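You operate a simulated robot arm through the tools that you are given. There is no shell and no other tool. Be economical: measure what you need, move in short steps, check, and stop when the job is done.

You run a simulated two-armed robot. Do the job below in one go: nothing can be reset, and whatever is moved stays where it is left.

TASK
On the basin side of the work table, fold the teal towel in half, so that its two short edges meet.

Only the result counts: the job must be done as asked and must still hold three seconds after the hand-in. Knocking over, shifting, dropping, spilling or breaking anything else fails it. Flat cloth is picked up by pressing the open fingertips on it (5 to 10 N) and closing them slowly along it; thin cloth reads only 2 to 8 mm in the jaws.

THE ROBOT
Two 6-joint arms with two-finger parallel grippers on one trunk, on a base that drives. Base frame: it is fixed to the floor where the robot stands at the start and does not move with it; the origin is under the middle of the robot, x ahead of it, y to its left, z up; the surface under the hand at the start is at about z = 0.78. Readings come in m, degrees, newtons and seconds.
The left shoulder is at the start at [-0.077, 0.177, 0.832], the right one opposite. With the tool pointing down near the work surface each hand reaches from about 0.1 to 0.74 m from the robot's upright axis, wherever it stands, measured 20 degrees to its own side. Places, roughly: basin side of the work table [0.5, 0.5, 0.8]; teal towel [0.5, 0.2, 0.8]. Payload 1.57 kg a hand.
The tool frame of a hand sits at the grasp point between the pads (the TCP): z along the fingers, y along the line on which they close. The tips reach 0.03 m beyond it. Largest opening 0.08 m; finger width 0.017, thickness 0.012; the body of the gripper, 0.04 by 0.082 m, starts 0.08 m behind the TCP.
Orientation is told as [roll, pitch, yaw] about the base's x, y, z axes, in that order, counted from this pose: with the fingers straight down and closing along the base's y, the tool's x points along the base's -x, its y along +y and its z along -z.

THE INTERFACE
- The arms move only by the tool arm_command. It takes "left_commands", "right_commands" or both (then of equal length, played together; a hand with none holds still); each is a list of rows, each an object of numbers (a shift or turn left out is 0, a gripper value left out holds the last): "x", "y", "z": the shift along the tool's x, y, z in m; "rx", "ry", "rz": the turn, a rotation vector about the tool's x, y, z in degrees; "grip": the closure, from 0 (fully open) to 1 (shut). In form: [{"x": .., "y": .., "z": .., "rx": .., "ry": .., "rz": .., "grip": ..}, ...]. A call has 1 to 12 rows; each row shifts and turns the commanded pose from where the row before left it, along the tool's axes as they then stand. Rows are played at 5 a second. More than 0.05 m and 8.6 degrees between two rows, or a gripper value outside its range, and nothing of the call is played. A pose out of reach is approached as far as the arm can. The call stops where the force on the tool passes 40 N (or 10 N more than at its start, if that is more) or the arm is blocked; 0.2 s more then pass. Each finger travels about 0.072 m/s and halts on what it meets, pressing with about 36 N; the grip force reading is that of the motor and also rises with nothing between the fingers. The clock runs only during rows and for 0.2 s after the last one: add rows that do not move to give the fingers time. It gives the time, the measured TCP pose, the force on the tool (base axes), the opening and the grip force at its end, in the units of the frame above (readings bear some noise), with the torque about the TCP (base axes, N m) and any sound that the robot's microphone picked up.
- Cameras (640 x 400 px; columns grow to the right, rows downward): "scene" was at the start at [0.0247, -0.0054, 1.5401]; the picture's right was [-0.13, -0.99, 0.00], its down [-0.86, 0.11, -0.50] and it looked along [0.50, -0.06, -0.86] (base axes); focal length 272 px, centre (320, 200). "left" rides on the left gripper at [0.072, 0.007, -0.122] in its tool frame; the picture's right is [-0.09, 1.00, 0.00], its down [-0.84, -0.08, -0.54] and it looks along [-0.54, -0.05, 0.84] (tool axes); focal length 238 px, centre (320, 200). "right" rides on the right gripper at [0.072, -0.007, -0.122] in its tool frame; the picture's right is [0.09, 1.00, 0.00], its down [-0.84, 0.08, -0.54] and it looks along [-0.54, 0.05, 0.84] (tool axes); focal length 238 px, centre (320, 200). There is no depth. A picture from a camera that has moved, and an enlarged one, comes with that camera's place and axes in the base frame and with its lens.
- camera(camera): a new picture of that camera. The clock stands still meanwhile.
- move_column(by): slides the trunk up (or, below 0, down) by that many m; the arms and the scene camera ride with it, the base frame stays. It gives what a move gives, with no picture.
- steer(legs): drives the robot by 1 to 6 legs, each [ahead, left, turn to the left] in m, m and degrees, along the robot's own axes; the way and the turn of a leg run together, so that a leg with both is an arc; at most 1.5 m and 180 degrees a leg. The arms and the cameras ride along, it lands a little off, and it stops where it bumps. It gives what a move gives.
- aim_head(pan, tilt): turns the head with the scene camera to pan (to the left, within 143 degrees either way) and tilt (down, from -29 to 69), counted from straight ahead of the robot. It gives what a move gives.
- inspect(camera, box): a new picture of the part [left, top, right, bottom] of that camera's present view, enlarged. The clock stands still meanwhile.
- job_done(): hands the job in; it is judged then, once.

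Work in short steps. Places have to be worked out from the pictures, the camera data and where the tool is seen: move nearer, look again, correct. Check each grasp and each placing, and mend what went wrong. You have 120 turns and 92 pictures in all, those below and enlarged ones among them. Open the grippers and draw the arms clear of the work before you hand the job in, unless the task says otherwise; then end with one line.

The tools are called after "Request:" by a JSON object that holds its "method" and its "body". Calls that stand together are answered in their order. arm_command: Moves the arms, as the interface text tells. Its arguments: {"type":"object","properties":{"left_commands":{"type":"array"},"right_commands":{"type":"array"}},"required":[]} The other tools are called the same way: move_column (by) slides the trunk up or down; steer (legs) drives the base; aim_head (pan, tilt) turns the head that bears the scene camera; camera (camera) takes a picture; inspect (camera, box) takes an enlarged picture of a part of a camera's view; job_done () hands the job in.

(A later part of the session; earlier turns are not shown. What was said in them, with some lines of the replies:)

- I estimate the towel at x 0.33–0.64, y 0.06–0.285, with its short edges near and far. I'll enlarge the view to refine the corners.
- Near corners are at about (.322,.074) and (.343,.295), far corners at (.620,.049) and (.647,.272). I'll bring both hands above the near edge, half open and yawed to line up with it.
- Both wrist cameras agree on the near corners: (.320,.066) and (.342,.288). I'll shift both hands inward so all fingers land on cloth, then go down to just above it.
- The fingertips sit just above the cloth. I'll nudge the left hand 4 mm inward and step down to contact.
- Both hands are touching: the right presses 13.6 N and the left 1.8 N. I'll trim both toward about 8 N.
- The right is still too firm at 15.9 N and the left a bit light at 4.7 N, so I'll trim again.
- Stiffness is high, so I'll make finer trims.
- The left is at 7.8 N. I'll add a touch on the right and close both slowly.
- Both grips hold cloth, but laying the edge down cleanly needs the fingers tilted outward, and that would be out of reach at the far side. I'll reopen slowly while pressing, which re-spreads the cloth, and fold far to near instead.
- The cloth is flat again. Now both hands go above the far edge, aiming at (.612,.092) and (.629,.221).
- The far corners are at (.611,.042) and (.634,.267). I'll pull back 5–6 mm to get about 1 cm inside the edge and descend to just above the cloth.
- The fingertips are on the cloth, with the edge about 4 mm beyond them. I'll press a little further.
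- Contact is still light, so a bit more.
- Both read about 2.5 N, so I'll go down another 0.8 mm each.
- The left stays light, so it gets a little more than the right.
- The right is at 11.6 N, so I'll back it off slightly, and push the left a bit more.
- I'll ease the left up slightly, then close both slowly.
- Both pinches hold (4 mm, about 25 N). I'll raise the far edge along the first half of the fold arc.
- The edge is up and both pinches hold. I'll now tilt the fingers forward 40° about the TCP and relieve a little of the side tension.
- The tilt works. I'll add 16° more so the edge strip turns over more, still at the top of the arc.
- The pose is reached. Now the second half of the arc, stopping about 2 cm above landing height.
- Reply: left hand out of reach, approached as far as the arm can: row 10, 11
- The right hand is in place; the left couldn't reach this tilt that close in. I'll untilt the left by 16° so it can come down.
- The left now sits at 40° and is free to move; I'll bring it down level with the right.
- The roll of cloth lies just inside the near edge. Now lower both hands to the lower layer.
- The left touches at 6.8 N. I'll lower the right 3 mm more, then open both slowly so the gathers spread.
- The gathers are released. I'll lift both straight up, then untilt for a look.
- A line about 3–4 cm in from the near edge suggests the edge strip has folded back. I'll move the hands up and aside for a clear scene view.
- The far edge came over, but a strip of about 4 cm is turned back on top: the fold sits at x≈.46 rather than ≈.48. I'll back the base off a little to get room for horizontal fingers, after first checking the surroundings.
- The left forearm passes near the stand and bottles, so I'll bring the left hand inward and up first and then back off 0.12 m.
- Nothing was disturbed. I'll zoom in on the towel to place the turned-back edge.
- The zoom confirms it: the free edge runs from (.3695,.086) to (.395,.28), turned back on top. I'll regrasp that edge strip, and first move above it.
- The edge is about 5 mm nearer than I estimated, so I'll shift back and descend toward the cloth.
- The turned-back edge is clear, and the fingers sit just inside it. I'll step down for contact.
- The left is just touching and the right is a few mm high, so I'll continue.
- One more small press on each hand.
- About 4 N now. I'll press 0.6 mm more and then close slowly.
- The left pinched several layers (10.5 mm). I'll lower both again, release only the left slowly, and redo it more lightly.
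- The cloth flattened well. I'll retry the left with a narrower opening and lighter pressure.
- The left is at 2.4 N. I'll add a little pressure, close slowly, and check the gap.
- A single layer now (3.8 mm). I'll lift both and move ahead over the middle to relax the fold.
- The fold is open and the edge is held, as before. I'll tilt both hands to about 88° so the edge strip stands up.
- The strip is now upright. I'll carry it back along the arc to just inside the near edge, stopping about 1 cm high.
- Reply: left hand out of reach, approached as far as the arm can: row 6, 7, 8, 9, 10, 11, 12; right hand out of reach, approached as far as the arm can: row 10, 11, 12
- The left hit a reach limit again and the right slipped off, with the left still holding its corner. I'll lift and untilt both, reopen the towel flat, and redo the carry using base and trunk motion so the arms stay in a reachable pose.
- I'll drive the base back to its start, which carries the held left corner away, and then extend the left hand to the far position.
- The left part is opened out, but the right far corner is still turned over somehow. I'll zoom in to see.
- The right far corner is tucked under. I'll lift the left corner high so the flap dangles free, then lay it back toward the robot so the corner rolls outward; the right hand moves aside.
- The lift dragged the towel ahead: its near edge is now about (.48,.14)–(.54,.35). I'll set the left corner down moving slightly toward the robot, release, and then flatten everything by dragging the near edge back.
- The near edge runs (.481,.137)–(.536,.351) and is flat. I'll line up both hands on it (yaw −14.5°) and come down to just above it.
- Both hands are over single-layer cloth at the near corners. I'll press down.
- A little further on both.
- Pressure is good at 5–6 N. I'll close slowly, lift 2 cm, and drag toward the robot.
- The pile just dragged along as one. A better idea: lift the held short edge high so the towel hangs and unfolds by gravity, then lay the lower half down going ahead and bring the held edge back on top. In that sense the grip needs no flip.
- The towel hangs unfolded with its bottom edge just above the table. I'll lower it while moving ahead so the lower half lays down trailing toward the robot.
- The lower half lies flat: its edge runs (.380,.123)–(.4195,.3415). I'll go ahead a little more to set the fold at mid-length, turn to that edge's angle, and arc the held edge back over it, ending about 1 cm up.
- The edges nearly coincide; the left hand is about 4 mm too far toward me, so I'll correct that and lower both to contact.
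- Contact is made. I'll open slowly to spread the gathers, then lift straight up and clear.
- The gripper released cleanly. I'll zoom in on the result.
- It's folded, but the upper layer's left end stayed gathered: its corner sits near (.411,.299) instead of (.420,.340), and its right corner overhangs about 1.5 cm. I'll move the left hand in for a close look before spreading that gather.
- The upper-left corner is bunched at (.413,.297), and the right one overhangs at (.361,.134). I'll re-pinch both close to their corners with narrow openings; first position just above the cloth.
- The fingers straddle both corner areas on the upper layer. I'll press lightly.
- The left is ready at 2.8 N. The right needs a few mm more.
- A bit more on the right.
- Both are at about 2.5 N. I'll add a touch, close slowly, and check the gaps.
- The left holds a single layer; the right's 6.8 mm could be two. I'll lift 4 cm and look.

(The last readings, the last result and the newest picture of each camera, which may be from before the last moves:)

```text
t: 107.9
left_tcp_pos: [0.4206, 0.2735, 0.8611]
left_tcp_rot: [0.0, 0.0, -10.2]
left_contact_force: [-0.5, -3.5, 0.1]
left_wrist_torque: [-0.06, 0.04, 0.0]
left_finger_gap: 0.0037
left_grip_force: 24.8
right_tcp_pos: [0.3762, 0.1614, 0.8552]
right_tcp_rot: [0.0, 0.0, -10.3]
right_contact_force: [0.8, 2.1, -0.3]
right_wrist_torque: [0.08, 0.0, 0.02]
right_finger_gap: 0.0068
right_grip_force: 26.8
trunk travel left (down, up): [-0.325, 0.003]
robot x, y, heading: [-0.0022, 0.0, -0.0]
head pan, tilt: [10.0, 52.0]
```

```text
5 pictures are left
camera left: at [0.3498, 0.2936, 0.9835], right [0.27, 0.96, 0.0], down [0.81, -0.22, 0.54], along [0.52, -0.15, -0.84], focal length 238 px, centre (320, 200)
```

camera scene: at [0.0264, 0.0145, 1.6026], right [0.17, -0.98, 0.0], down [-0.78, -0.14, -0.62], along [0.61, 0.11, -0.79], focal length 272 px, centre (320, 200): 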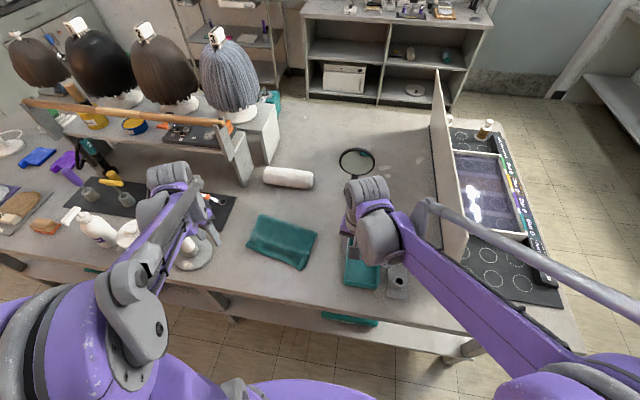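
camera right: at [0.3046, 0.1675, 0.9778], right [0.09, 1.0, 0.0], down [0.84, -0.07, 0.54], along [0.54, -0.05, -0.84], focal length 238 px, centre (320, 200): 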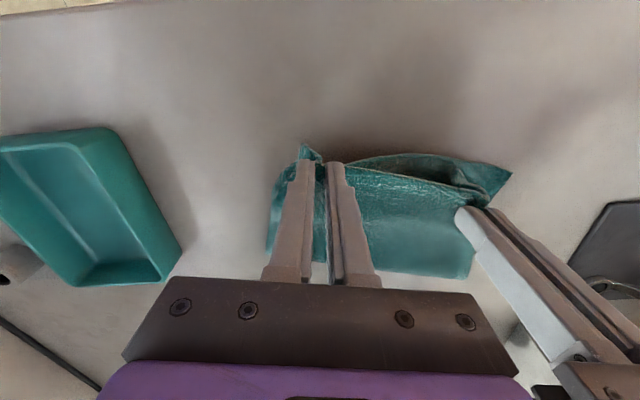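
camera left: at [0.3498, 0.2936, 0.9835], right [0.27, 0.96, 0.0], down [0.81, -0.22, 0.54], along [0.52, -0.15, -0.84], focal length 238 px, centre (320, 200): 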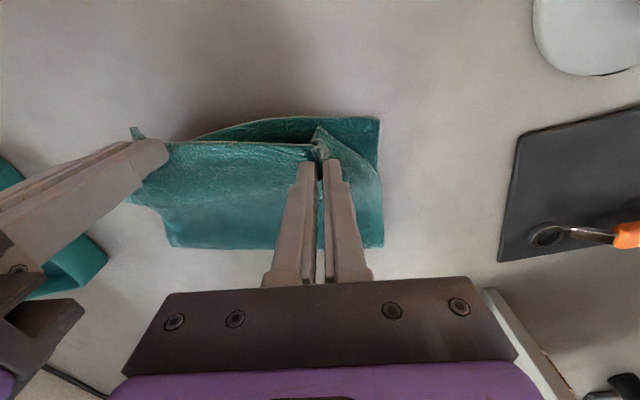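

The right took both layers, so I'll set it down and reopen it with spreading. Meanwhile the left stays up holding only the upper layer.

Request:
{"method": "arm_command", "body": {"right_commands": [{"z": 0.015}, {"z": 0.015}, {"z": 0.0105}, {"grip": 0.93}, {"grip": 0.86}, {"grip": 0.79}, {"grip": 0.72}, {"grip": 0.65}, {"grip": 0.58}, {"grip": 0.52}, {}, {"z": -0.03}]}}

Request:
{"method": "arm_command", "body": {"left_commands": [{"y": 0.01}, {"y": 0.01}, {"y": 0.01}, {"y": 0.0095}, {"z": 0.015}, {"z": 0.015}, {"z": 0.0105}, {}]}}

```text
t: 110.5
left_tcp_pos: [0.4201, 0.2728, 0.8614]
left_tcp_rot: [-0.1, 0.0, -10.2]
left_contact_force: [0.1, 0.6, 0.2]
left_wrist_torque: [0.03, 0.0, 0.01]
left_finger_gap: 0.0035
left_grip_force: 24.6
right_tcp_pos: [0.3762, 0.1601, 0.8493]
right_tcp_rot: [0.0, -0.1, -10.3]
right_contact_force: [0.2, 0.1, 0.3]
right_wrist_torque: [0.0, 0.0, -0.04]
right_finger_gap: 0.0384
right_grip_force: 0.0
trunk travel left (down, up): [-0.325, 0.003]
robot x, y, heading: [-0.0038, -0.0003, -0.1]
head pan, tilt: [10.0, 52.0]
```

```text
t: 112.3
left_tcp_pos: [0.4277, 0.3133, 0.8223]
left_tcp_rot: [0.0, 0.1, -10.2]
left_contact_force: [0.1, -1.0, 4.5]
left_wrist_torque: [-0.03, 0.02, 0.0]
left_finger_gap: 0.0037
left_grip_force: 24.8
right_tcp_pos: [0.3757, 0.1625, 0.8491]
right_tcp_rot: [0.0, -0.2, -10.2]
right_contact_force: [0.6, -0.3, -0.3]
right_wrist_torque: [0.0, -0.03, 0.02]
right_finger_gap: 0.0385
right_grip_force: 0.0
trunk travel left (down, up): [-0.325, 0.003]
robot x, y, heading: [-0.0021, -0.0005, 0.2]
head pan, tilt: [10.0, 52.0]
```

The left corner is at its target. I'll open it slowly with a slight outward move to spread the corner, lift, and then look.

Request:
{"method": "arm_command", "body": {"left_commands": [{"grip": 0.92, "y": 0.001}, {"grip": 0.84, "y": 0.001}, {"grip": 0.76, "y": 0.001}, {"grip": 0.68, "y": 0.001}, {"grip": 0.6, "y": 0.001}, {"grip": 0.52, "y": 0.001}, {"grip": 0.45, "y": 0.001}, {}, {"z": -0.01}, {"z": -0.03}, {"z": -0.04}, {"z": -0.04}], "right_commands": [{}, {}, {}, {}, {}, {}, {}, {}, {"z": -0.01}, {"z": -0.03}, {"z": -0.04}, {"z": -0.04}]}}

Request:
{"method": "arm_command", "body": {"left_commands": [{"y": 0.03}, {"y": 0.03, "x": 0.03}, {"y": 0.02, "x": 0.03}, {"x": 0.03}], "right_commands": [{"y": -0.045}, {"y": -0.045}, {"y": -0.045}, {"y": -0.045}]}}

Request:
{"method": "inspect", "body": {"camera": "scene", "box": [234, 208, 330, 274]}}

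```text
t: 114.9
left_tcp_pos: [0.4297, 0.3165, 0.9402]
left_tcp_rot: [0.0, 0.0, -10.3]
left_contact_force: [0.3, -0.7, -0.3]
left_wrist_torque: [0.01, -0.01, 0.0]
left_finger_gap: 0.0439
left_grip_force: 0.1
right_tcp_pos: [0.3747, 0.1564, 0.9685]
right_tcp_rot: [0.1, -0.2, -10.3]
right_contact_force: [-0.6, 0.2, -1.4]
right_wrist_torque: [-0.01, -0.01, 0.03]
right_finger_gap: 0.0385
right_grip_force: 0.1
trunk travel left (down, up): [-0.325, 0.003]
robot x, y, heading: [-0.0003, -0.002, 0.1]
head pan, tilt: [10.0, 52.0]
```

```text
t: 115.9
left_tcp_pos: [0.3537, 0.4138, 0.9398]
left_tcp_rot: [0.1, 0.0, -10.3]
left_contact_force: [0.6, -1.4, -0.3]
left_wrist_torque: [0.02, -0.01, 0.03]
left_finger_gap: 0.0442
left_grip_force: 0.1
right_tcp_pos: [0.3413, -0.0186, 0.9656]
right_tcp_rot: [0.1, -0.2, -10.2]
right_contact_force: [0.2, 0.2, -0.2]
right_wrist_torque: [0.06, 0.01, -0.02]
right_finger_gap: 0.0382
right_grip_force: 0.1
trunk travel left (down, up): [-0.325, 0.003]
robot x, y, heading: [-0.0056, 0.0002, 0.1]
head pan, tilt: [10.0, 52.0]
```

```text
6.06 times, centred on (282, 241) of scene
camera zoom: at [0.0248, 0.0142, 1.6025], right [0.17, -0.98, 0.0], down [-0.78, -0.14, -0.62], along [0.61, 0.11, -0.79], focal length 1650 px, centre (550, -48)
```

zoom: 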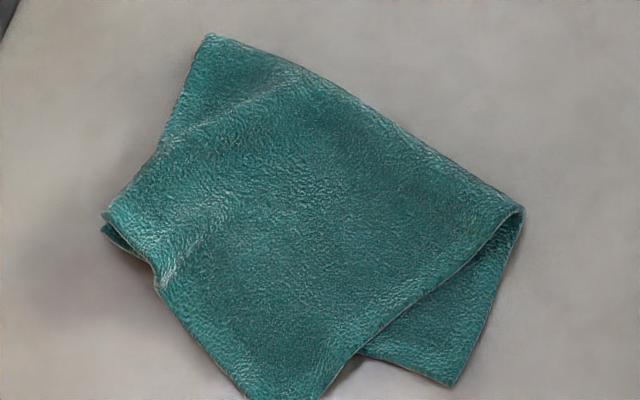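

The upper layer rotated when pulled with its right end free. I have 4 pictures left, so I'll take one wider view to plan a clean repeat of the hang-and-lay, which worked well.

Request:
{"method": "inspect", "body": {"camera": "scene", "box": [222, 200, 350, 290]}}

```text
4.44 times, centred on (286, 245) of scene
camera zoom: at [0.0248, 0.0142, 1.6025], right [0.17, -0.98, 0.0], down [-0.78, -0.14, -0.62], along [0.61, 0.11, -0.79], focal length 1210 px, centre (471, 0)
```

zoom: 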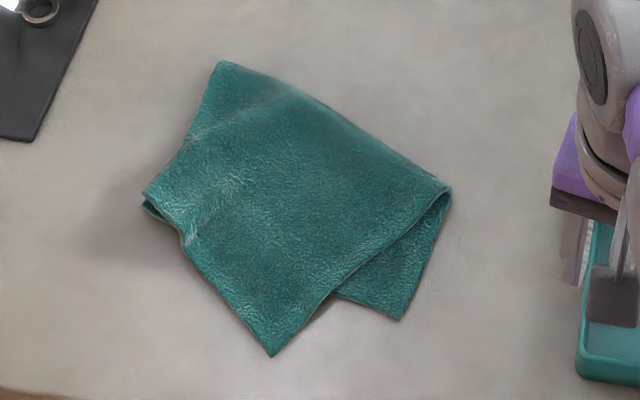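

Plan: the left hand pinches both layers at the left corner as an anchor. The right then carries the upper right corner, from (.320,.207), onto the lower one at (.361,.125). Then I pinch both layers there, hang the towel by both short edges so the fold centres itself, and lay it down. Left hand first.

Request:
{"method": "arm_command", "body": {"left_commands": [{"x": -0.0334, "y": -0.0285, "grip": 0.55}, {"x": -0.0334, "y": -0.0285}, {"x": -0.0333, "y": -0.0284}, {"z": 0.035}, {"z": 0.035}, {"z": 0.03}, {"z": 0.006}, {}]}}

Request:
{"method": "arm_command", "body": {"left_commands": [{"z": 0.006}, {"z": 0.002}, {}, {}]}}

```text
t: 117.7
left_tcp_pos: [0.4372, 0.3113, 0.8357]
left_tcp_rot: [0.0, 0.0, -10.2]
left_contact_force: [-0.2, 0.8, 0.3]
left_wrist_torque: [0.0, -0.02, 0.03]
left_finger_gap: 0.0358
left_grip_force: 0.1
right_tcp_pos: [0.3422, -0.0161, 0.9655]
right_tcp_rot: [0.1, 0.0, -10.1]
right_contact_force: [0.2, 1.0, -0.3]
right_wrist_torque: [0.0, 0.01, -0.03]
right_finger_gap: 0.0383
right_grip_force: 0.1
trunk travel left (down, up): [-0.325, 0.003]
robot x, y, heading: [-0.0037, -0.0006, -0.2]
head pan, tilt: [10.0, 52.0]
```

```text
t: 118.7
left_tcp_pos: [0.4385, 0.312, 0.8265]
left_tcp_rot: [0.0, 0.1, -10.1]
left_contact_force: [-0.8, -0.9, 0.1]
left_wrist_torque: [-0.01, 0.01, -0.04]
left_finger_gap: 0.0362
left_grip_force: 0.1
right_tcp_pos: [0.3424, -0.0169, 0.9636]
right_tcp_rot: [0.0, 0.0, -10.4]
right_contact_force: [-0.2, 0.7, 0.7]
right_wrist_torque: [0.0, -0.02, -0.01]
right_finger_gap: 0.0383
right_grip_force: 0.0
trunk travel left (down, up): [-0.325, 0.003]
robot x, y, heading: [-0.0063, -0.0018, 0.1]
head pan, tilt: [10.0, 52.0]
```

Nearly at contact, so I'll press further for a firm two-layer grasp.

Request:
{"method": "arm_command", "body": {"left_commands": [{"z": 0.004}, {"z": 0.003}, {"z": 0.002}, {}, {}]}}

```text
t: 119.9
left_tcp_pos: [0.4379, 0.3117, 0.8172]
left_tcp_rot: [-0.1, 0.0, -10.2]
left_contact_force: [-0.9, 0.0, 7.5]
left_wrist_torque: [-0.14, 0.09, -0.02]
left_finger_gap: 0.036
left_grip_force: 0.0
right_tcp_pos: [0.3417, -0.0165, 0.9639]
right_tcp_rot: [0.0, -0.1, -10.2]
right_contact_force: [0.1, 0.5, 0.0]
right_wrist_torque: [-0.01, 0.0, 0.02]
right_finger_gap: 0.0383
right_grip_force: 0.1
trunk travel left (down, up): [-0.325, 0.003]
robot x, y, heading: [-0.0057, 0.0013, 0.2]
head pan, tilt: [10.0, 52.0]
```

I'll press to about 12 N and close slowly, looking for a gap of 6 mm or more, meaning both layers.

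Request:
{"method": "arm_command", "body": {"left_commands": [{"z": 0.0012}, {"grip": 0.6}, {"grip": 0.65}, {"grip": 0.7}, {"grip": 0.75}, {"grip": 0.8}, {"grip": 0.85}, {"grip": 0.9}, {"grip": 0.95}, {"grip": 1.0}, {}]}}

```text
t: 122.3
left_tcp_pos: [0.4377, 0.3119, 0.8173]
left_tcp_rot: [0.0, 0.0, -10.2]
left_contact_force: [-0.5, -3.8, 14.9]
left_wrist_torque: [-0.16, 0.07, 0.04]
left_finger_gap: 0.0076
left_grip_force: 26.8
right_tcp_pos: [0.3427, -0.0171, 0.9646]
right_tcp_rot: [0.1, -0.1, -10.3]
right_contact_force: [-0.8, 0.6, 0.0]
right_wrist_torque: [0.02, -0.02, 0.02]
right_finger_gap: 0.0382
right_grip_force: 0.0
trunk travel left (down, up): [-0.325, 0.003]
robot x, y, heading: [-0.0037, -0.0006, 0.2]
head pan, tilt: [10.0, 52.0]
```

The left holds both layers (7.6 mm). Now the right goes to the overhanging upper corner at (.344,.211).

Request:
{"method": "arm_command", "body": {"right_commands": [{"y": 0.0452, "x": 0.0075, "grip": 0.66}, {"y": 0.0452, "x": 0.0075}, {"y": 0.0452, "x": 0.0075}, {"y": 0.0452, "x": 0.0075}, {"y": 0.0452, "x": 0.0075}, {}, {"z": 0.045}, {"z": 0.045}, {"z": 0.04}, {}]}}

Request:
{"method": "arm_command", "body": {"right_commands": [{"z": 0.01}, {"z": 0.005}, {"z": 0.0035}, {}, {}]}}

```text
t: 123.5
left_tcp_pos: [0.4378, 0.3162, 0.8176]
left_tcp_rot: [0.0, -0.1, -9.7]
left_contact_force: [-0.1, -0.6, 14.4]
left_wrist_torque: [-0.05, 0.06, -0.02]
left_finger_gap: 0.0079
left_grip_force: 26.4
right_tcp_pos: [0.3507, 0.198, 0.9671]
right_tcp_rot: [-0.7, -0.2, -10.5]
right_contact_force: [1.8, -10.6, 2.7]
right_wrist_torque: [1.26, 0.15, 0.09]
right_finger_gap: 0.0271
right_grip_force: 0.3
trunk travel left (down, up): [-0.325, 0.003]
robot x, y, heading: [-0.0073, 0.0031, -0.3]
head pan, tilt: [10.0, 52.0]
stopped in row 6 (right hand): the force on the tool passed its limit at 88 N (the readings are from after the stop); the commanded pose is now the measured one
```

```text
t: 124.7
left_tcp_pos: [0.4384, 0.3162, 0.8167]
left_tcp_rot: [0.0, -0.1, -9.7]
left_contact_force: [-0.4, 1.1, 17.7]
left_wrist_torque: [0.02, 0.07, 0.01]
left_finger_gap: 0.0073
left_grip_force: 26.7
right_tcp_pos: [0.3515, 0.1983, 0.9494]
right_tcp_rot: [-0.6, -0.1, -10.6]
right_contact_force: [8.2, -24.0, 7.1]
right_wrist_torque: [3.07, 1.0, -0.08]
right_finger_gap: 0.0275
right_grip_force: 0.1
trunk travel left (down, up): [-0.325, 0.003]
robot x, y, heading: [-0.0029, -0.0021, -0.0]
head pan, tilt: [10.0, 52.0]
```

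The right bumped the left hand's housing, so they can't both be this close. I'll back the right off, release the left gently and move it away, and do the right corner on its own.

Request:
{"method": "arm_command", "body": {"right_commands": [{"y": -0.02}, {"y": -0.03}, {"y": -0.03, "z": -0.02}, {}]}}

Request:
{"method": "arm_command", "body": {"left_commands": [{"y": -0.002, "grip": 0.93}, {"grip": 0.86}, {"grip": 0.79}, {"grip": 0.72}, {"grip": 0.65}, {"grip": 0.58}, {"grip": 0.53}, {}, {"z": -0.02}, {"z": -0.04}, {"z": -0.04}, {}]}}

Request:
{"method": "arm_command", "body": {"left_commands": [{"y": 0.035, "x": 0.02}, {"y": 0.035, "x": 0.03}, {"y": 0.03, "x": 0.03}, {}]}}

Request:
{"method": "inspect", "body": {"camera": "scene", "box": [222, 200, 350, 290]}}

```text
t: 125.7
left_tcp_pos: [0.4385, 0.3156, 0.8169]
left_tcp_rot: [0.0, -0.2, -9.8]
left_contact_force: [-1.2, 0.3, 17.0]
left_wrist_torque: [-0.03, 0.1, 0.02]
left_finger_gap: 0.0077
left_grip_force: 26.0
right_tcp_pos: [0.3364, 0.1224, 0.9724]
right_tcp_rot: [-0.8, -0.2, -10.4]
right_contact_force: [0.3, -0.4, 0.4]
right_wrist_torque: [-0.01, -0.02, 0.01]
right_finger_gap: 0.0276
right_grip_force: 0.1
trunk travel left (down, up): [-0.325, 0.003]
robot x, y, heading: [-0.0036, -0.0005, -0.1]
head pan, tilt: [10.0, 52.0]
```

```text
t: 128.3
left_tcp_pos: [0.4392, 0.3173, 0.9195]
left_tcp_rot: [0.0, 0.1, -9.8]
left_contact_force: [-0.5, -0.4, -0.1]
left_wrist_torque: [-0.01, 0.01, -0.03]
left_finger_gap: 0.0376
left_grip_force: 0.1
right_tcp_pos: [0.3367, 0.1235, 0.9712]
right_tcp_rot: [-0.7, -0.2, -10.4]
right_contact_force: [-0.3, 0.8, -0.2]
right_wrist_torque: [0.0, 0.0, -0.01]
right_finger_gap: 0.0273
right_grip_force: 0.0
trunk travel left (down, up): [-0.325, 0.003]
robot x, y, heading: [-0.0019, 0.0012, -0.3]
head pan, tilt: [10.0, 52.0]
```

```text
t: 129.3
left_tcp_pos: [0.3759, 0.4285, 0.9182]
left_tcp_rot: [0.0, 0.0, -9.8]
left_contact_force: [-0.9, -0.4, 0.6]
left_wrist_torque: [0.04, -0.02, 0.02]
left_finger_gap: 0.0369
left_grip_force: 0.1
right_tcp_pos: [0.3367, 0.1219, 0.9731]
right_tcp_rot: [-0.7, -0.2, -10.4]
right_contact_force: [0.6, -0.2, -0.4]
right_wrist_torque: [0.02, 0.0, 0.0]
right_finger_gap: 0.0271
right_grip_force: 0.1
trunk travel left (down, up): [-0.325, 0.003]
robot x, y, heading: [-0.0026, -0.0023, -0.1]
head pan, tilt: [10.0, 52.0]
```

```text
4.44 times, centred on (286, 245) of scene
camera zoom: at [0.0268, 0.0154, 1.6026], right [0.17, -0.98, 0.0], down [-0.78, -0.14, -0.62], along [0.61, 0.11, -0.79], focal length 1210 px, centre (471, 0)
```

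zoom: 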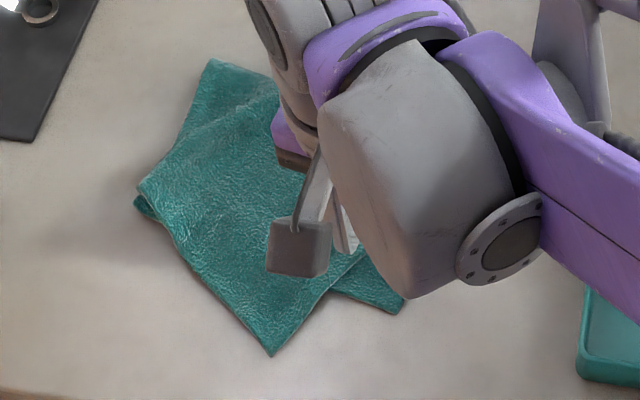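

Little changed: the upper right corner is still at (.320,.208), with the lower corners at (.368,.128) and (.418,.343). With the left clear, I'll send the right to pinch that single-layer corner.

Request:
{"method": "arm_command", "body": {"right_commands": [{"y": 0.03, "x": 0.0027}, {"y": 0.03, "x": 0.0027}, {"y": 0.0295, "x": 0.0027}, {"z": 0.045}, {"z": 0.045}, {"z": 0.045}, {"z": 0.01}, {}]}}

Request:
{"method": "arm_command", "body": {"right_commands": [{"z": 0.005}, {"z": 0.003}, {"z": 0.003}, {}, {}]}}

```text
t: 131.1
left_tcp_pos: [0.3773, 0.4288, 0.9169]
left_tcp_rot: [0.0, 0.0, -9.7]
left_contact_force: [0.0, -0.6, 0.1]
left_wrist_torque: [0.08, 0.03, 0.0]
left_finger_gap: 0.0368
left_grip_force: 0.1
right_tcp_pos: [0.3461, 0.2097, 0.8225]
right_tcp_rot: [-0.7, -0.1, -10.4]
right_contact_force: [-0.1, 0.3, -0.3]
right_wrist_torque: [0.02, 0.0, 0.0]
right_finger_gap: 0.0273
right_grip_force: 0.0
trunk travel left (down, up): [-0.325, 0.003]
robot x, y, heading: [-0.0043, 0.0037, -0.1]
head pan, tilt: [10.0, 52.0]
```

```text
t: 132.3
left_tcp_pos: [0.3764, 0.4293, 0.9183]
left_tcp_rot: [0.0, -0.1, -9.9]
left_contact_force: [0.7, -1.1, -0.6]
left_wrist_torque: [0.05, -0.01, 0.0]
left_finger_gap: 0.0368
left_grip_force: 0.1
right_tcp_pos: [0.3451, 0.2087, 0.8119]
right_tcp_rot: [-0.6, -0.2, -10.4]
right_contact_force: [4.9, 3.9, 29.5]
right_wrist_torque: [0.61, -0.32, -0.07]
right_finger_gap: 0.0275
right_grip_force: 3.6
trunk travel left (down, up): [-0.325, 0.003]
robot x, y, heading: [-0.0033, 0.0005, -0.1]
head pan, tilt: [10.0, 52.0]
```

That's too firm at 29 N, so I'll ease up to about 8 N.

Request:
{"method": "arm_command", "body": {"right_commands": [{"z": -0.0018}, {}, {}]}}

```text
t: 133.1
left_tcp_pos: [0.3762, 0.4282, 0.9169]
left_tcp_rot: [0.0, 0.1, -9.8]
left_contact_force: [-0.9, -0.6, -0.3]
left_wrist_torque: [0.06, 0.03, -0.01]
left_finger_gap: 0.0367
left_grip_force: 0.1
right_tcp_pos: [0.344, 0.2088, 0.8123]
right_tcp_rot: [-0.8, 0.1, -10.4]
right_contact_force: [1.1, -0.4, 4.5]
right_wrist_torque: [0.0, -0.08, -0.01]
right_finger_gap: 0.0269
right_grip_force: 0.0
trunk travel left (down, up): [-0.325, 0.003]
robot x, y, heading: [-0.0036, 0.002, -0.1]
head pan, tilt: [10.0, 52.0]
```

4.5 N. A touch more, then close.

Request:
{"method": "arm_command", "body": {"right_commands": [{"z": 0.0005}, {"grip": 0.7}, {"grip": 0.74}, {"grip": 0.78}, {"grip": 0.82}, {"grip": 0.86}, {"grip": 0.9}, {"grip": 0.95}, {"grip": 1.0}, {}]}}

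```text
t: 135.3
left_tcp_pos: [0.3763, 0.4282, 0.9177]
left_tcp_rot: [0.1, 0.0, -9.7]
left_contact_force: [0.3, -0.7, -0.5]
left_wrist_torque: [0.07, 0.02, -0.03]
left_finger_gap: 0.0368
left_grip_force: 0.0
right_tcp_pos: [0.3438, 0.2083, 0.8135]
right_tcp_rot: [-0.7, -0.1, -10.3]
right_contact_force: [-0.2, -0.5, 5.2]
right_wrist_torque: [0.03, 0.0, -0.01]
right_finger_gap: 0.0044
right_grip_force: 24.8
trunk travel left (down, up): [-0.325, 0.003]
robot x, y, heading: [0.0007, 0.0012, 0.1]
head pan, tilt: [10.0, 52.0]
```

A single layer is held (4.4 mm). I'll lift it, carry it to the lower right corner while turning it 24° to match, and lower.

Request:
{"method": "arm_command", "body": {"right_commands": [{"z": -0.015}, {"z": -0.015}, {"x": -0.0139, "y": -0.014, "rz": -8}, {"x": -0.0158, "y": -0.0119}, {"x": -0.0158, "y": -0.0119, "rz": -8}, {"x": -0.0172, "y": -0.0095, "rz": -8.4}, {}, {"z": 0.012}, {"z": 0.012}, {}]}}

```text
t: 137.5
left_tcp_pos: [0.376, 0.4286, 0.9178]
left_tcp_rot: [0.0, 0.1, -9.9]
left_contact_force: [0.8, -1.5, -0.2]
left_wrist_torque: [0.04, -0.01, -0.02]
left_finger_gap: 0.037
left_grip_force: 0.0
right_tcp_pos: [0.4055, 0.1592, 0.8213]
right_tcp_rot: [-0.7, 0.2, 14.0]
right_contact_force: [-0.6, 0.6, 4.7]
right_wrist_torque: [0.02, -0.07, -0.07]
right_finger_gap: 0.004
right_grip_force: 24.5
trunk travel left (down, up): [-0.325, 0.003]
robot x, y, heading: [-0.0056, 0.0002, -0.1]
head pan, tilt: [10.0, 52.0]
```

It landed about 2 cm off target, (.4055,.159) instead of (.3885,.143). I'll lift slightly, correct and lower again.

Request:
{"method": "arm_command", "body": {"right_commands": [{"z": -0.012}, {"x": 0.0102, "y": -0.0057}, {"x": 0.0102, "y": -0.0057}, {}, {"z": 0.0115}, {}]}}

```text
t: 138.9
left_tcp_pos: [0.3762, 0.429, 0.9181]
left_tcp_rot: [0.0, 0.1, -9.8]
left_contact_force: [0.3, -1.2, 0.8]
left_wrist_torque: [0.1, 0.01, 0.0]
left_finger_gap: 0.0366
left_grip_force: 0.0
right_tcp_pos: [0.3863, 0.145, 0.8211]
right_tcp_rot: [-0.7, 0.2, 14.0]
right_contact_force: [-0.1, 0.7, -0.1]
right_wrist_torque: [0.0, 0.01, -0.09]
right_finger_gap: 0.0041
right_grip_force: 25.0
trunk travel left (down, up): [-0.325, 0.003]
robot x, y, heading: [-0.0061, 0.0018, 0.2]
head pan, tilt: [10.0, 52.0]
```

On target. I'll set it down, open slowly, then rise slightly and realign the hand with the edge for a two-layer pinch.

Request:
{"method": "arm_command", "body": {"right_commands": [{"z": 0.004}, {"grip": 0.93}, {"grip": 0.86}, {"grip": 0.79}, {"grip": 0.72}, {"grip": 0.65}, {"grip": 0.58}, {"grip": 0.55}, {}, {"z": -0.012}, {"z": -0.02}, {}]}}

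Request:
{"method": "arm_command", "body": {"right_commands": [{"rz": 8.3}, {"rz": 8.3}, {"rz": 8.3}, {"y": 0.0075, "x": 0.002}, {}]}}

Request:
{"method": "camera", "body": {"camera": "right"}}

```text
t: 141.5
left_tcp_pos: [0.3768, 0.4284, 0.9173]
left_tcp_rot: [-0.1, 0.0, -9.9]
left_contact_force: [-0.9, -1.4, 0.3]
left_wrist_torque: [0.09, 0.0, 0.0]
left_finger_gap: 0.0362
left_grip_force: 0.1
right_tcp_pos: [0.3873, 0.143, 0.8491]
right_tcp_rot: [-0.7, 0.2, 14.1]
right_contact_force: [0.2, 0.2, -0.2]
right_wrist_torque: [0.02, 0.04, 0.0]
right_finger_gap: 0.0357
right_grip_force: 0.0
trunk travel left (down, up): [-0.325, 0.003]
robot x, y, heading: [-0.0052, 0.0008, -0.2]
head pan, tilt: [10.0, 52.0]
```

```text
t: 142.7
left_tcp_pos: [0.3765, 0.4293, 0.9181]
left_tcp_rot: [0.1, 0.0, -9.7]
left_contact_force: [-0.5, -1.2, -0.4]
left_wrist_torque: [0.03, 0.02, 0.02]
left_finger_gap: 0.0368
left_grip_force: 0.1
right_tcp_pos: [0.3869, 0.1526, 0.8488]
right_tcp_rot: [-0.7, -0.2, -11.0]
right_contact_force: [-0.2, -0.4, 0.6]
right_wrist_torque: [-0.03, -0.03, -0.02]
right_finger_gap: 0.036
right_grip_force: 0.1
trunk travel left (down, up): [-0.325, 0.003]
robot x, y, heading: [-0.0042, 0.0007, -0.2]
head pan, tilt: [10.0, 52.0]
```

```text
1 pictures are left
camera right: at [0.3153, 0.16, 0.9715], right [0.1, 0.99, -0.01], down [0.84, -0.08, 0.54], along [0.54, -0.06, -0.84], focal length 238 px, centre (320, 200)
```

right: 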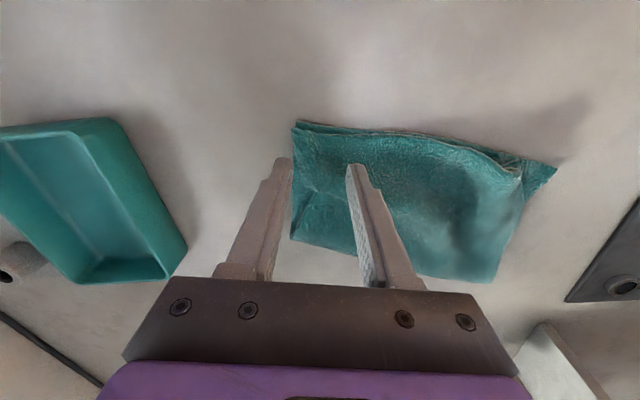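

Much better: the right corners now match at (.364,.13), and only the upper left corner, at (.422,.319), is short of the lower one at (.423,.349) by about 3 cm. I'll anchor both layers with the right hand, then pull the upper left corner out.

Request:
{"method": "arm_command", "body": {"right_commands": [{"z": 0.015}, {"z": 0.01}, {"z": 0.004}, {}, {}]}}

```text
t: 143.9
left_tcp_pos: [0.3758, 0.4296, 0.9172]
left_tcp_rot: [0.1, 0.1, -9.9]
left_contact_force: [0.1, -0.7, 0.2]
left_wrist_torque: [0.08, 0.01, -0.01]
left_finger_gap: 0.0367
left_grip_force: 0.0
right_tcp_pos: [0.3872, 0.1507, 0.8196]
right_tcp_rot: [-0.7, -0.1, -10.9]
right_contact_force: [1.6, 0.0, 3.9]
right_wrist_torque: [0.05, -0.05, 0.0]
right_finger_gap: 0.0359
right_grip_force: 0.1
trunk travel left (down, up): [-0.325, 0.003]
robot x, y, heading: [-0.0042, 0.0002, -0.1]
head pan, tilt: [10.0, 52.0]
```

Touching at 3.9 N. I'll press to about 12 N and close slowly on both layers, while the left moves above the upper left corner at (.428,.291).

Request:
{"method": "arm_command", "body": {"right_commands": [{"z": 0.002}, {"z": 0.0008}, {"grip": 0.6}, {"grip": 0.65}, {"grip": 0.7}, {"grip": 0.75}, {"grip": 0.8}, {"grip": 0.85}, {"grip": 0.9}, {"grip": 0.95}, {"grip": 1.0}, {}]}}

Request:
{"method": "arm_command", "body": {"left_commands": [{"x": -0.0247, "y": -0.0424, "grip": 0.62}, {"x": -0.0247, "y": -0.0424}, {"x": -0.0246, "y": -0.0422}, {"rz": 1.2, "z": 0.03}, {"z": 0.03}, {"z": 0.025}, {}]}}

```text
t: 146.5
left_tcp_pos: [0.3759, 0.4284, 0.9189]
left_tcp_rot: [0.0, -0.1, -9.8]
left_contact_force: [0.0, -1.4, 0.7]
left_wrist_torque: [0.06, 0.01, 0.01]
left_finger_gap: 0.0365
left_grip_force: 0.0
right_tcp_pos: [0.3867, 0.1497, 0.8172]
right_tcp_rot: [-0.7, -0.2, -10.8]
right_contact_force: [-1.1, 4.0, 19.7]
right_wrist_torque: [0.24, -0.08, 0.06]
right_finger_gap: 0.009
right_grip_force: 27.9
trunk travel left (down, up): [-0.325, 0.003]
robot x, y, heading: [-0.0045, -0.0013, 0.1]
head pan, tilt: [10.0, 52.0]
```

```text
t: 148.1
left_tcp_pos: [0.4272, 0.2878, 0.8319]
left_tcp_rot: [0.0, -0.1, -11.0]
left_contact_force: [0.4, -0.6, 0.4]
left_wrist_torque: [-0.01, -0.02, -0.01]
left_finger_gap: 0.0305
left_grip_force: 0.1
right_tcp_pos: [0.3868, 0.1511, 0.816]
right_tcp_rot: [-0.6, -0.1, -10.8]
right_contact_force: [-3.0, -1.7, 15.7]
right_wrist_torque: [0.01, -0.02, 0.03]
right_finger_gap: 0.0071
right_grip_force: 26.9
trunk travel left (down, up): [-0.325, 0.003]
robot x, y, heading: [-0.0029, -0.0012, -0.3]
head pan, tilt: [10.0, 52.0]
```

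The right holds both layers (7.1 mm). The left now steps down lightly for a single-layer pinch.

Request:
{"method": "arm_command", "body": {"left_commands": [{"z": 0.006}, {"z": 0.003}, {}, {}]}}

```text
t: 149.1
left_tcp_pos: [0.4282, 0.2888, 0.8224]
left_tcp_rot: [0.0, -0.1, -11.1]
left_contact_force: [0.1, 0.9, 0.4]
left_wrist_torque: [0.02, -0.01, -0.05]
left_finger_gap: 0.0302
left_grip_force: 0.1
right_tcp_pos: [0.3869, 0.1501, 0.817]
right_tcp_rot: [-0.7, -0.2, -10.9]
right_contact_force: [-2.6, -2.5, 15.5]
right_wrist_torque: [-0.04, 0.01, 0.02]
right_finger_gap: 0.0074
right_grip_force: 26.7
trunk travel left (down, up): [-0.325, 0.003]
robot x, y, heading: [-0.0011, 0.001, -0.1]
head pan, tilt: [10.0, 52.0]
```

Not in contact yet; a little further.

Request:
{"method": "arm_command", "body": {"left_commands": [{"z": 0.0025}, {}, {}]}}

```text
t: 149.9
left_tcp_pos: [0.4272, 0.2886, 0.8204]
left_tcp_rot: [0.0, -0.1, -11.0]
left_contact_force: [0.9, 0.1, 0.2]
left_wrist_torque: [-0.01, 0.02, 0.01]
left_finger_gap: 0.0304
left_grip_force: 0.1
right_tcp_pos: [0.3857, 0.1505, 0.8171]
right_tcp_rot: [-0.7, 0.0, -10.8]
right_contact_force: [-2.8, -3.1, 15.2]
right_wrist_torque: [-0.04, 0.02, -0.01]
right_finger_gap: 0.0073
right_grip_force: 26.6
trunk travel left (down, up): [-0.325, 0.003]
robot x, y, heading: [-0.0037, 0.002, 0.2]
head pan, tilt: [10.0, 52.0]
```

Still free, so another small step.

Request:
{"method": "arm_command", "body": {"left_commands": [{"z": 0.002}, {}, {}]}}

```text
t: 150.7
left_tcp_pos: [0.4272, 0.2887, 0.8193]
left_tcp_rot: [0.0, -0.1, -11.0]
left_contact_force: [0.6, 0.3, 0.4]
left_wrist_torque: [0.01, 0.01, 0.01]
left_finger_gap: 0.0304
left_grip_force: 0.0
right_tcp_pos: [0.3855, 0.1491, 0.8173]
right_tcp_rot: [-0.8, -0.2, -11.0]
right_contact_force: [-1.9, -2.2, 14.0]
right_wrist_torque: [-0.06, 0.01, 0.0]
right_finger_gap: 0.0074
right_grip_force: 26.7
trunk travel left (down, up): [-0.325, 0.003]
robot x, y, heading: [-0.0049, 0.0013, 0.0]
head pan, tilt: [10.0, 52.0]
```

One more step.

Request:
{"method": "arm_command", "body": {"left_commands": [{"z": 0.0015}, {}, {}]}}

```text
t: 151.5
left_tcp_pos: [0.4268, 0.2879, 0.8164]
left_tcp_rot: [0.0, -0.1, -11.0]
left_contact_force: [1.1, -0.2, 4.2]
left_wrist_torque: [0.02, -0.01, 0.01]
left_finger_gap: 0.0304
left_grip_force: 0.1
right_tcp_pos: [0.3854, 0.149, 0.8166]
right_tcp_rot: [-0.7, -0.1, -10.9]
right_contact_force: [-2.5, -1.3, 14.0]
right_wrist_torque: [-0.02, -0.03, 0.03]
right_finger_gap: 0.0071
right_grip_force: 26.8
trunk travel left (down, up): [-0.325, 0.003]
robot x, y, heading: [-0.0047, -0.002, 0.1]
head pan, tilt: [10.0, 52.0]
```

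4.2 N: good for the top layer. Closing slowly.

Request:
{"method": "arm_command", "body": {"left_commands": [{"grip": 0.66}, {"grip": 0.7}, {"grip": 0.74}, {"grip": 0.78}, {"grip": 0.82}, {"grip": 0.86}, {"grip": 0.9}, {"grip": 0.95}, {"grip": 1.0}, {}]}}

```text
t: 153.7
left_tcp_pos: [0.4268, 0.2879, 0.8171]
left_tcp_rot: [0.0, -0.1, -11.1]
left_contact_force: [0.4, -7.1, 9.0]
left_wrist_torque: [-0.25, 0.0, 0.08]
left_finger_gap: 0.0065
left_grip_force: 26.6
right_tcp_pos: [0.3853, 0.1501, 0.8175]
right_tcp_rot: [-0.6, -0.1, -10.9]
right_contact_force: [-0.6, 6.1, 13.1]
right_wrist_torque: [0.23, -0.09, 0.07]
right_finger_gap: 0.0077
right_grip_force: 27.0
trunk travel left (down, up): [-0.325, 0.003]
robot x, y, heading: [0.0, -0.0021, 0.1]
head pan, tilt: [10.0, 52.0]
```

6.5 mm means the left took both layers. I'll reopen and retry with less pressure.

Request:
{"method": "arm_command", "body": {"left_commands": [{"grip": 0.93}, {"grip": 0.86}, {"grip": 0.79}, {"grip": 0.72}, {"grip": 0.66}, {"grip": 0.62}, {}, {"z": -0.003}, {}, {"z": 0.0012}, {}, {}]}}

```text
t: 156.3
left_tcp_pos: [0.4273, 0.2879, 0.818]
left_tcp_rot: [0.0, -0.2, -11.0]
left_contact_force: [-0.4, 1.0, 2.2]
left_wrist_torque: [0.0, 0.02, 0.06]
left_finger_gap: 0.0295
left_grip_force: 0.0
right_tcp_pos: [0.3857, 0.1511, 0.8164]
right_tcp_rot: [-0.6, -0.2, -11.0]
right_contact_force: [-1.9, 0.0, 15.7]
right_wrist_torque: [0.0, -0.03, 0.03]
right_finger_gap: 0.0072
right_grip_force: 26.1
trunk travel left (down, up): [-0.325, 0.003]
robot x, y, heading: [-0.0065, 0.0026, -0.0]
head pan, tilt: [10.0, 52.0]
```

2.2 N now. I'll close slowly while easing up half a millimetre.

Request:
{"method": "arm_command", "body": {"left_commands": [{"grip": 0.66}, {"grip": 0.7}, {"grip": 0.74, "z": -0.0003}, {"grip": 0.78}, {"grip": 0.82, "z": -0.0003}, {"grip": 0.86}, {"grip": 0.9}, {"grip": 0.95}, {"grip": 1.0}, {}]}}

```text
t: 158.5
left_tcp_pos: [0.4282, 0.2893, 0.8183]
left_tcp_rot: [-0.1, -0.1, -11.0]
left_contact_force: [-1.4, -5.7, 2.6]
left_wrist_torque: [-0.2, 0.07, 0.07]
left_finger_gap: 0.0068
left_grip_force: 26.3
right_tcp_pos: [0.3863, 0.1504, 0.8166]
right_tcp_rot: [-0.7, -0.1, -10.9]
right_contact_force: [-0.8, 4.4, 14.2]
right_wrist_torque: [0.12, -0.06, 0.07]
right_finger_gap: 0.0077
right_grip_force: 26.8
trunk travel left (down, up): [-0.325, 0.003]
robot x, y, heading: [-0.0062, 0.0012, -0.1]
head pan, tilt: [10.0, 52.0]
```

The gap could be a wrinkle in the slack upper layer. I can test without a picture: lift slightly and pull outward 1 cm. The lower layer is taut, so a force jump would mean it's caught too.

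Request:
{"method": "arm_command", "body": {"left_commands": [{"z": -0.01}, {"y": 0.005}, {"y": 0.005}, {}]}}

```text
t: 159.5
left_tcp_pos: [0.4294, 0.2972, 0.8293]
left_tcp_rot: [-0.1, 0.0, -11.0]
left_contact_force: [-3.5, -21.6, -0.9]
left_wrist_torque: [-0.68, 0.12, 0.14]
left_finger_gap: 0.0079
left_grip_force: 26.6
right_tcp_pos: [0.3868, 0.1501, 0.8175]
right_tcp_rot: [-0.6, -0.1, -10.9]
right_contact_force: [3.3, 19.7, 15.6]
right_wrist_torque: [0.65, -0.22, 0.13]
right_finger_gap: 0.008
right_grip_force: 27.5
trunk travel left (down, up): [-0.325, 0.003]
robot x, y, heading: [-0.0041, -0.0002, -0.1]
head pan, tilt: [10.0, 52.0]
```

The force jumped to 21 N, so both layers are held. Instead I'll reopen and use a press-and-drag: with the lower layer anchored by the right hand, light pressure can slide the slack upper corner outward.

Request:
{"method": "arm_command", "body": {"left_commands": [{"y": -0.005}, {"y": -0.005}, {"z": 0.0105}, {"grip": 0.93}, {"grip": 0.86}, {"grip": 0.79}, {"grip": 0.72}, {"grip": 0.66}, {"grip": 0.62}, {}, {"z": 0.0006}, {}]}}

```text
t: 162.1
left_tcp_pos: [0.427, 0.2886, 0.8171]
left_tcp_rot: [0.0, 0.0, -10.9]
left_contact_force: [0.5, -0.3, 3.3]
left_wrist_torque: [0.0, 0.03, -0.01]
left_finger_gap: 0.0293
left_grip_force: 0.1
right_tcp_pos: [0.387, 0.15, 0.8172]
right_tcp_rot: [-0.7, -0.1, -10.9]
right_contact_force: [-1.6, -1.5, 12.3]
right_wrist_torque: [-0.02, -0.06, -0.03]
right_finger_gap: 0.0069
right_grip_force: 26.3
trunk travel left (down, up): [-0.325, 0.003]
robot x, y, heading: [-0.0017, -0.0014, 0.1]
head pan, tilt: [10.0, 52.0]
```

Pressing at 3.3 N. I'll drag outward along the edge by 3 cm in small steps.

Request:
{"method": "arm_command", "body": {"left_commands": [{"z": 0.0005}, {"y": 0.004}, {"y": 0.004}, {"y": 0.004}, {"y": 0.004}, {"y": 0.004}, {"y": 0.004}, {"y": 0.004}, {}]}}

```text
t: 164.1
left_tcp_pos: [0.4337, 0.3155, 0.8191]
left_tcp_rot: [0.0, 0.0, -11.0]
left_contact_force: [0.5, -1.9, 2.2]
left_wrist_torque: [-0.05, 0.01, 0.0]
left_finger_gap: 0.0309
left_grip_force: 0.3
right_tcp_pos: [0.3876, 0.1502, 0.8158]
right_tcp_rot: [-0.7, -0.1, -10.9]
right_contact_force: [-2.2, -0.4, 11.8]
right_wrist_torque: [-0.01, -0.03, 0.04]
right_finger_gap: 0.0071
right_grip_force: 26.6
trunk travel left (down, up): [-0.325, 0.003]
robot x, y, heading: [-0.003, -0.0011, -0.1]
head pan, tilt: [10.0, 52.0]
```

The left fingertips slid about 2.7 cm outward with low force. Now they're at the left corner area, so I'll press firmly and pinch both layers there for the hang.

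Request:
{"method": "arm_command", "body": {"left_commands": [{"z": 0.0025}, {}, {}]}}

```text
t: 164.9
left_tcp_pos: [0.4325, 0.3164, 0.8171]
left_tcp_rot: [0.0, -0.1, -11.0]
left_contact_force: [-0.8, -2.3, 7.4]
left_wrist_torque: [-0.17, 0.03, -0.02]
left_finger_gap: 0.031
left_grip_force: 0.8
right_tcp_pos: [0.3858, 0.1503, 0.8166]
right_tcp_rot: [-0.5, -0.2, -10.9]
right_contact_force: [-0.3, -0.2, 11.5]
right_wrist_torque: [0.04, -0.07, 0.1]
right_finger_gap: 0.0068
right_grip_force: 26.1
trunk travel left (down, up): [-0.325, 0.003]
robot x, y, heading: [0.0021, -0.0003, -0.1]
head pan, tilt: [10.0, 52.0]
```

I'll press slightly more and close.

Request:
{"method": "arm_command", "body": {"left_commands": [{"z": 0.001}, {}, {"grip": 0.66}, {"grip": 0.7}, {"grip": 0.75}, {"grip": 0.8}, {"grip": 0.85}, {"grip": 0.9}, {"grip": 0.95}, {"grip": 1.0}, {}]}}

```text
t: 167.3
left_tcp_pos: [0.4326, 0.3147, 0.8135]
left_tcp_rot: [0.1, -0.1, -10.9]
left_contact_force: [-3.6, -21.4, 27.1]
left_wrist_torque: [-0.81, 0.15, 0.09]
left_finger_gap: 0.0086
left_grip_force: 27.6
right_tcp_pos: [0.385, 0.1501, 0.8174]
right_tcp_rot: [-0.6, -0.2, -10.9]
right_contact_force: [2.4, 15.3, 7.0]
right_wrist_torque: [0.46, -0.13, 0.11]
right_finger_gap: 0.0073
right_grip_force: 26.8
trunk travel left (down, up): [-0.325, 0.003]
robot x, y, heading: [-0.0027, -0.0018, 0.1]
head pan, tilt: [10.0, 52.0]
```

Both hands hold both layers (8.6 and 7.3 mm). I'll lift along an arc to hang the folded towel by its short edges, so the fold centres itself.

Request:
{"method": "arm_command", "body": {"left_commands": [{"x": -0.0048, "y": -0.003, "z": -0.0362}, {"x": -0.014, "z": -0.0338}, {"x": -0.0222, "z": -0.029}, {"x": -0.029, "z": -0.0222}, {"x": -0.0338, "z": -0.014}, {"x": -0.0362, "z": -0.0048}, {"z": -0.02}, {"z": -0.02}, {}, {}, {}], "right_commands": [{"x": -0.0048, "y": 0.003, "z": -0.0362}, {"x": -0.014, "z": -0.0338}, {"x": -0.0222, "z": -0.029}, {"x": -0.029, "z": -0.0222}, {"x": -0.0338, "z": -0.014}, {"x": -0.0362, "z": -0.0048}, {"z": -0.02}, {"z": -0.02}, {}, {}, {}]}}

```text
t: 169.7
left_tcp_pos: [0.5711, 0.2878, 0.994]
left_tcp_rot: [0.0, 0.0, -11.0]
left_contact_force: [-0.7, -3.8, -0.3]
left_wrist_torque: [-0.13, 0.02, 0.06]
left_finger_gap: 0.0066
left_grip_force: 26.6
right_tcp_pos: [0.525, 0.13, 0.997]
right_tcp_rot: [-0.7, -0.2, -10.8]
right_contact_force: [0.4, 4.9, -0.4]
right_wrist_torque: [0.15, -0.02, 0.01]
right_finger_gap: 0.0071
right_grip_force: 26.3
trunk travel left (down, up): [-0.325, 0.003]
robot x, y, heading: [-0.0054, 0.0012, -0.1]
head pan, tilt: [10.0, 52.0]
```

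The grips hold. Now lay it down: lower until the fold touches, then arc back toward the robot.

Request:
{"method": "arm_command", "body": {"left_commands": [{"z": 0.0175}, {"z": 0.0175}, {"x": 0.025, "z": 0.0048}, {"x": 0.03, "z": 0.014}, {"x": 0.03, "z": 0.0222}, {"x": 0.028, "z": 0.029}, {"x": 0.02, "z": 0.033}, {"x": 0.015, "z": 0.025}, {"x": 0.005, "z": 0.012}, {}], "right_commands": [{"z": 0.0175}, {"z": 0.0175}, {"x": 0.025, "z": 0.0048}, {"x": 0.03, "z": 0.014}, {"x": 0.03, "z": 0.0222}, {"x": 0.028, "z": 0.029}, {"x": 0.02, "z": 0.033}, {"x": 0.015, "z": 0.025}, {"x": 0.005, "z": 0.012}, {}]}}

```text
t: 171.9
left_tcp_pos: [0.4212, 0.3172, 0.82]
left_tcp_rot: [0.0, 0.0, -11.0]
left_contact_force: [-1.1, -6.4, 1.1]
left_wrist_torque: [-0.19, 0.06, 0.06]
left_finger_gap: 0.0068
left_grip_force: 26.4
right_tcp_pos: [0.3736, 0.1561, 0.8215]
right_tcp_rot: [-0.6, -0.1, -10.9]
right_contact_force: [1.9, 7.1, -0.3]
right_wrist_torque: [0.22, -0.05, 0.05]
right_finger_gap: 0.0071
right_grip_force: 26.0
trunk travel left (down, up): [-0.325, 0.003]
robot x, y, heading: [-0.0047, 0.0019, -0.0]
head pan, tilt: [10.0, 52.0]
```

Both layers are laid. I'll tension the edge slightly, press down, and open slowly with an outward bias to spread the corners.

Request:
{"method": "arm_command", "body": {"left_commands": [{"y": 0.003}, {"z": 0.004}, {"grip": 0.93, "y": 0.001}, {"grip": 0.86, "y": 0.001}, {"grip": 0.79, "y": 0.001}, {"grip": 0.72, "y": 0.001}, {"grip": 0.65, "y": 0.001}, {"grip": 0.58, "y": 0.001}, {"grip": 0.52, "y": 0.001}, {}, {"z": -0.008}, {"z": -0.03}], "right_commands": [{"y": -0.003}, {"z": 0.005}, {"grip": 0.93, "y": -0.001}, {"grip": 0.86, "y": -0.001}, {"grip": 0.79, "y": -0.001}, {"grip": 0.72, "y": -0.001}, {"grip": 0.65, "y": -0.001}, {"grip": 0.58, "y": -0.001}, {"grip": 0.52, "y": -0.001}, {}, {"z": -0.008}, {"z": -0.03}]}}

Request:
{"method": "arm_command", "body": {"left_commands": [{"z": -0.04}, {"z": -0.05}, {"x": 0.03, "y": 0.025}, {"x": 0.03, "y": 0.025}, {"x": 0.03, "y": 0.02}, {}], "right_commands": [{"z": -0.04}, {"z": -0.05}, {"y": -0.045}, {"y": -0.045}, {"y": -0.045}, {"y": -0.045}]}}

Request:
{"method": "inspect", "body": {"camera": "scene", "box": [222, 200, 350, 290]}}

```text
t: 174.5
left_tcp_pos: [0.422, 0.3242, 0.8543]
left_tcp_rot: [0.1, 0.0, -11.0]
left_contact_force: [0.0, -0.8, 0.6]
left_wrist_torque: [-0.02, -0.04, -0.01]
left_finger_gap: 0.0388
left_grip_force: 0.0
right_tcp_pos: [0.3705, 0.1468, 0.8533]
right_tcp_rot: [-0.7, -0.1, -10.9]
right_contact_force: [0.0, 0.0, -0.8]
right_wrist_torque: [0.01, -0.03, -0.01]
right_finger_gap: 0.0388
right_grip_force: 0.1
trunk travel left (down, up): [-0.325, 0.003]
robot x, y, heading: [-0.0051, 0.0003, -0.0]
head pan, tilt: [10.0, 52.0]
```

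```text
t: 175.9
left_tcp_pos: [0.3469, 0.4084, 0.9429]
left_tcp_rot: [-0.1, -0.1, -11.0]
left_contact_force: [0.6, -0.8, -0.6]
left_wrist_torque: [0.03, -0.01, 0.01]
left_finger_gap: 0.0384
left_grip_force: 0.1
right_tcp_pos: [0.3402, -0.0311, 0.9443]
right_tcp_rot: [-0.7, -0.1, -10.9]
right_contact_force: [0.2, -0.5, -0.3]
right_wrist_torque: [0.0, 0.01, -0.01]
right_finger_gap: 0.0384
right_grip_force: 0.0
trunk travel left (down, up): [-0.325, 0.003]
robot x, y, heading: [-0.0055, -0.0012, 0.1]
head pan, tilt: [10.0, 52.0]
```

```text
4.44 times, centred on (286, 245) of scene
camera zoom: at [0.0264, 0.0145, 1.6026], right [0.17, -0.98, 0.0], down [-0.78, -0.14, -0.62], along [0.61, 0.11, -0.79], focal length 1210 px, centre (471, 0)
```

zoom: 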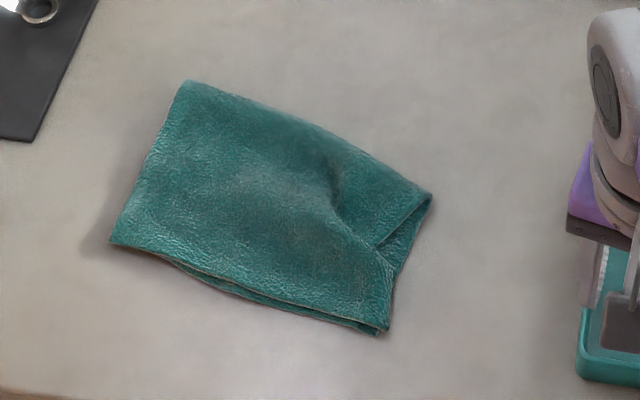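

The two short edges now meet along their whole length and at both corners, with just a shallow wrinkle near the fold. The grippers are open and clear and the other items are untouched, so I'll hand in.

Request:
{"method": "job_done", "body": {}}

```text
The job is handed in.
```

I folded the teal towel in half on the basin side of the table and handed it in. In the last picture its short edges meet along their length, within about 5 mm at the right-hand corner, with a shallow wrinkle left near the fold.
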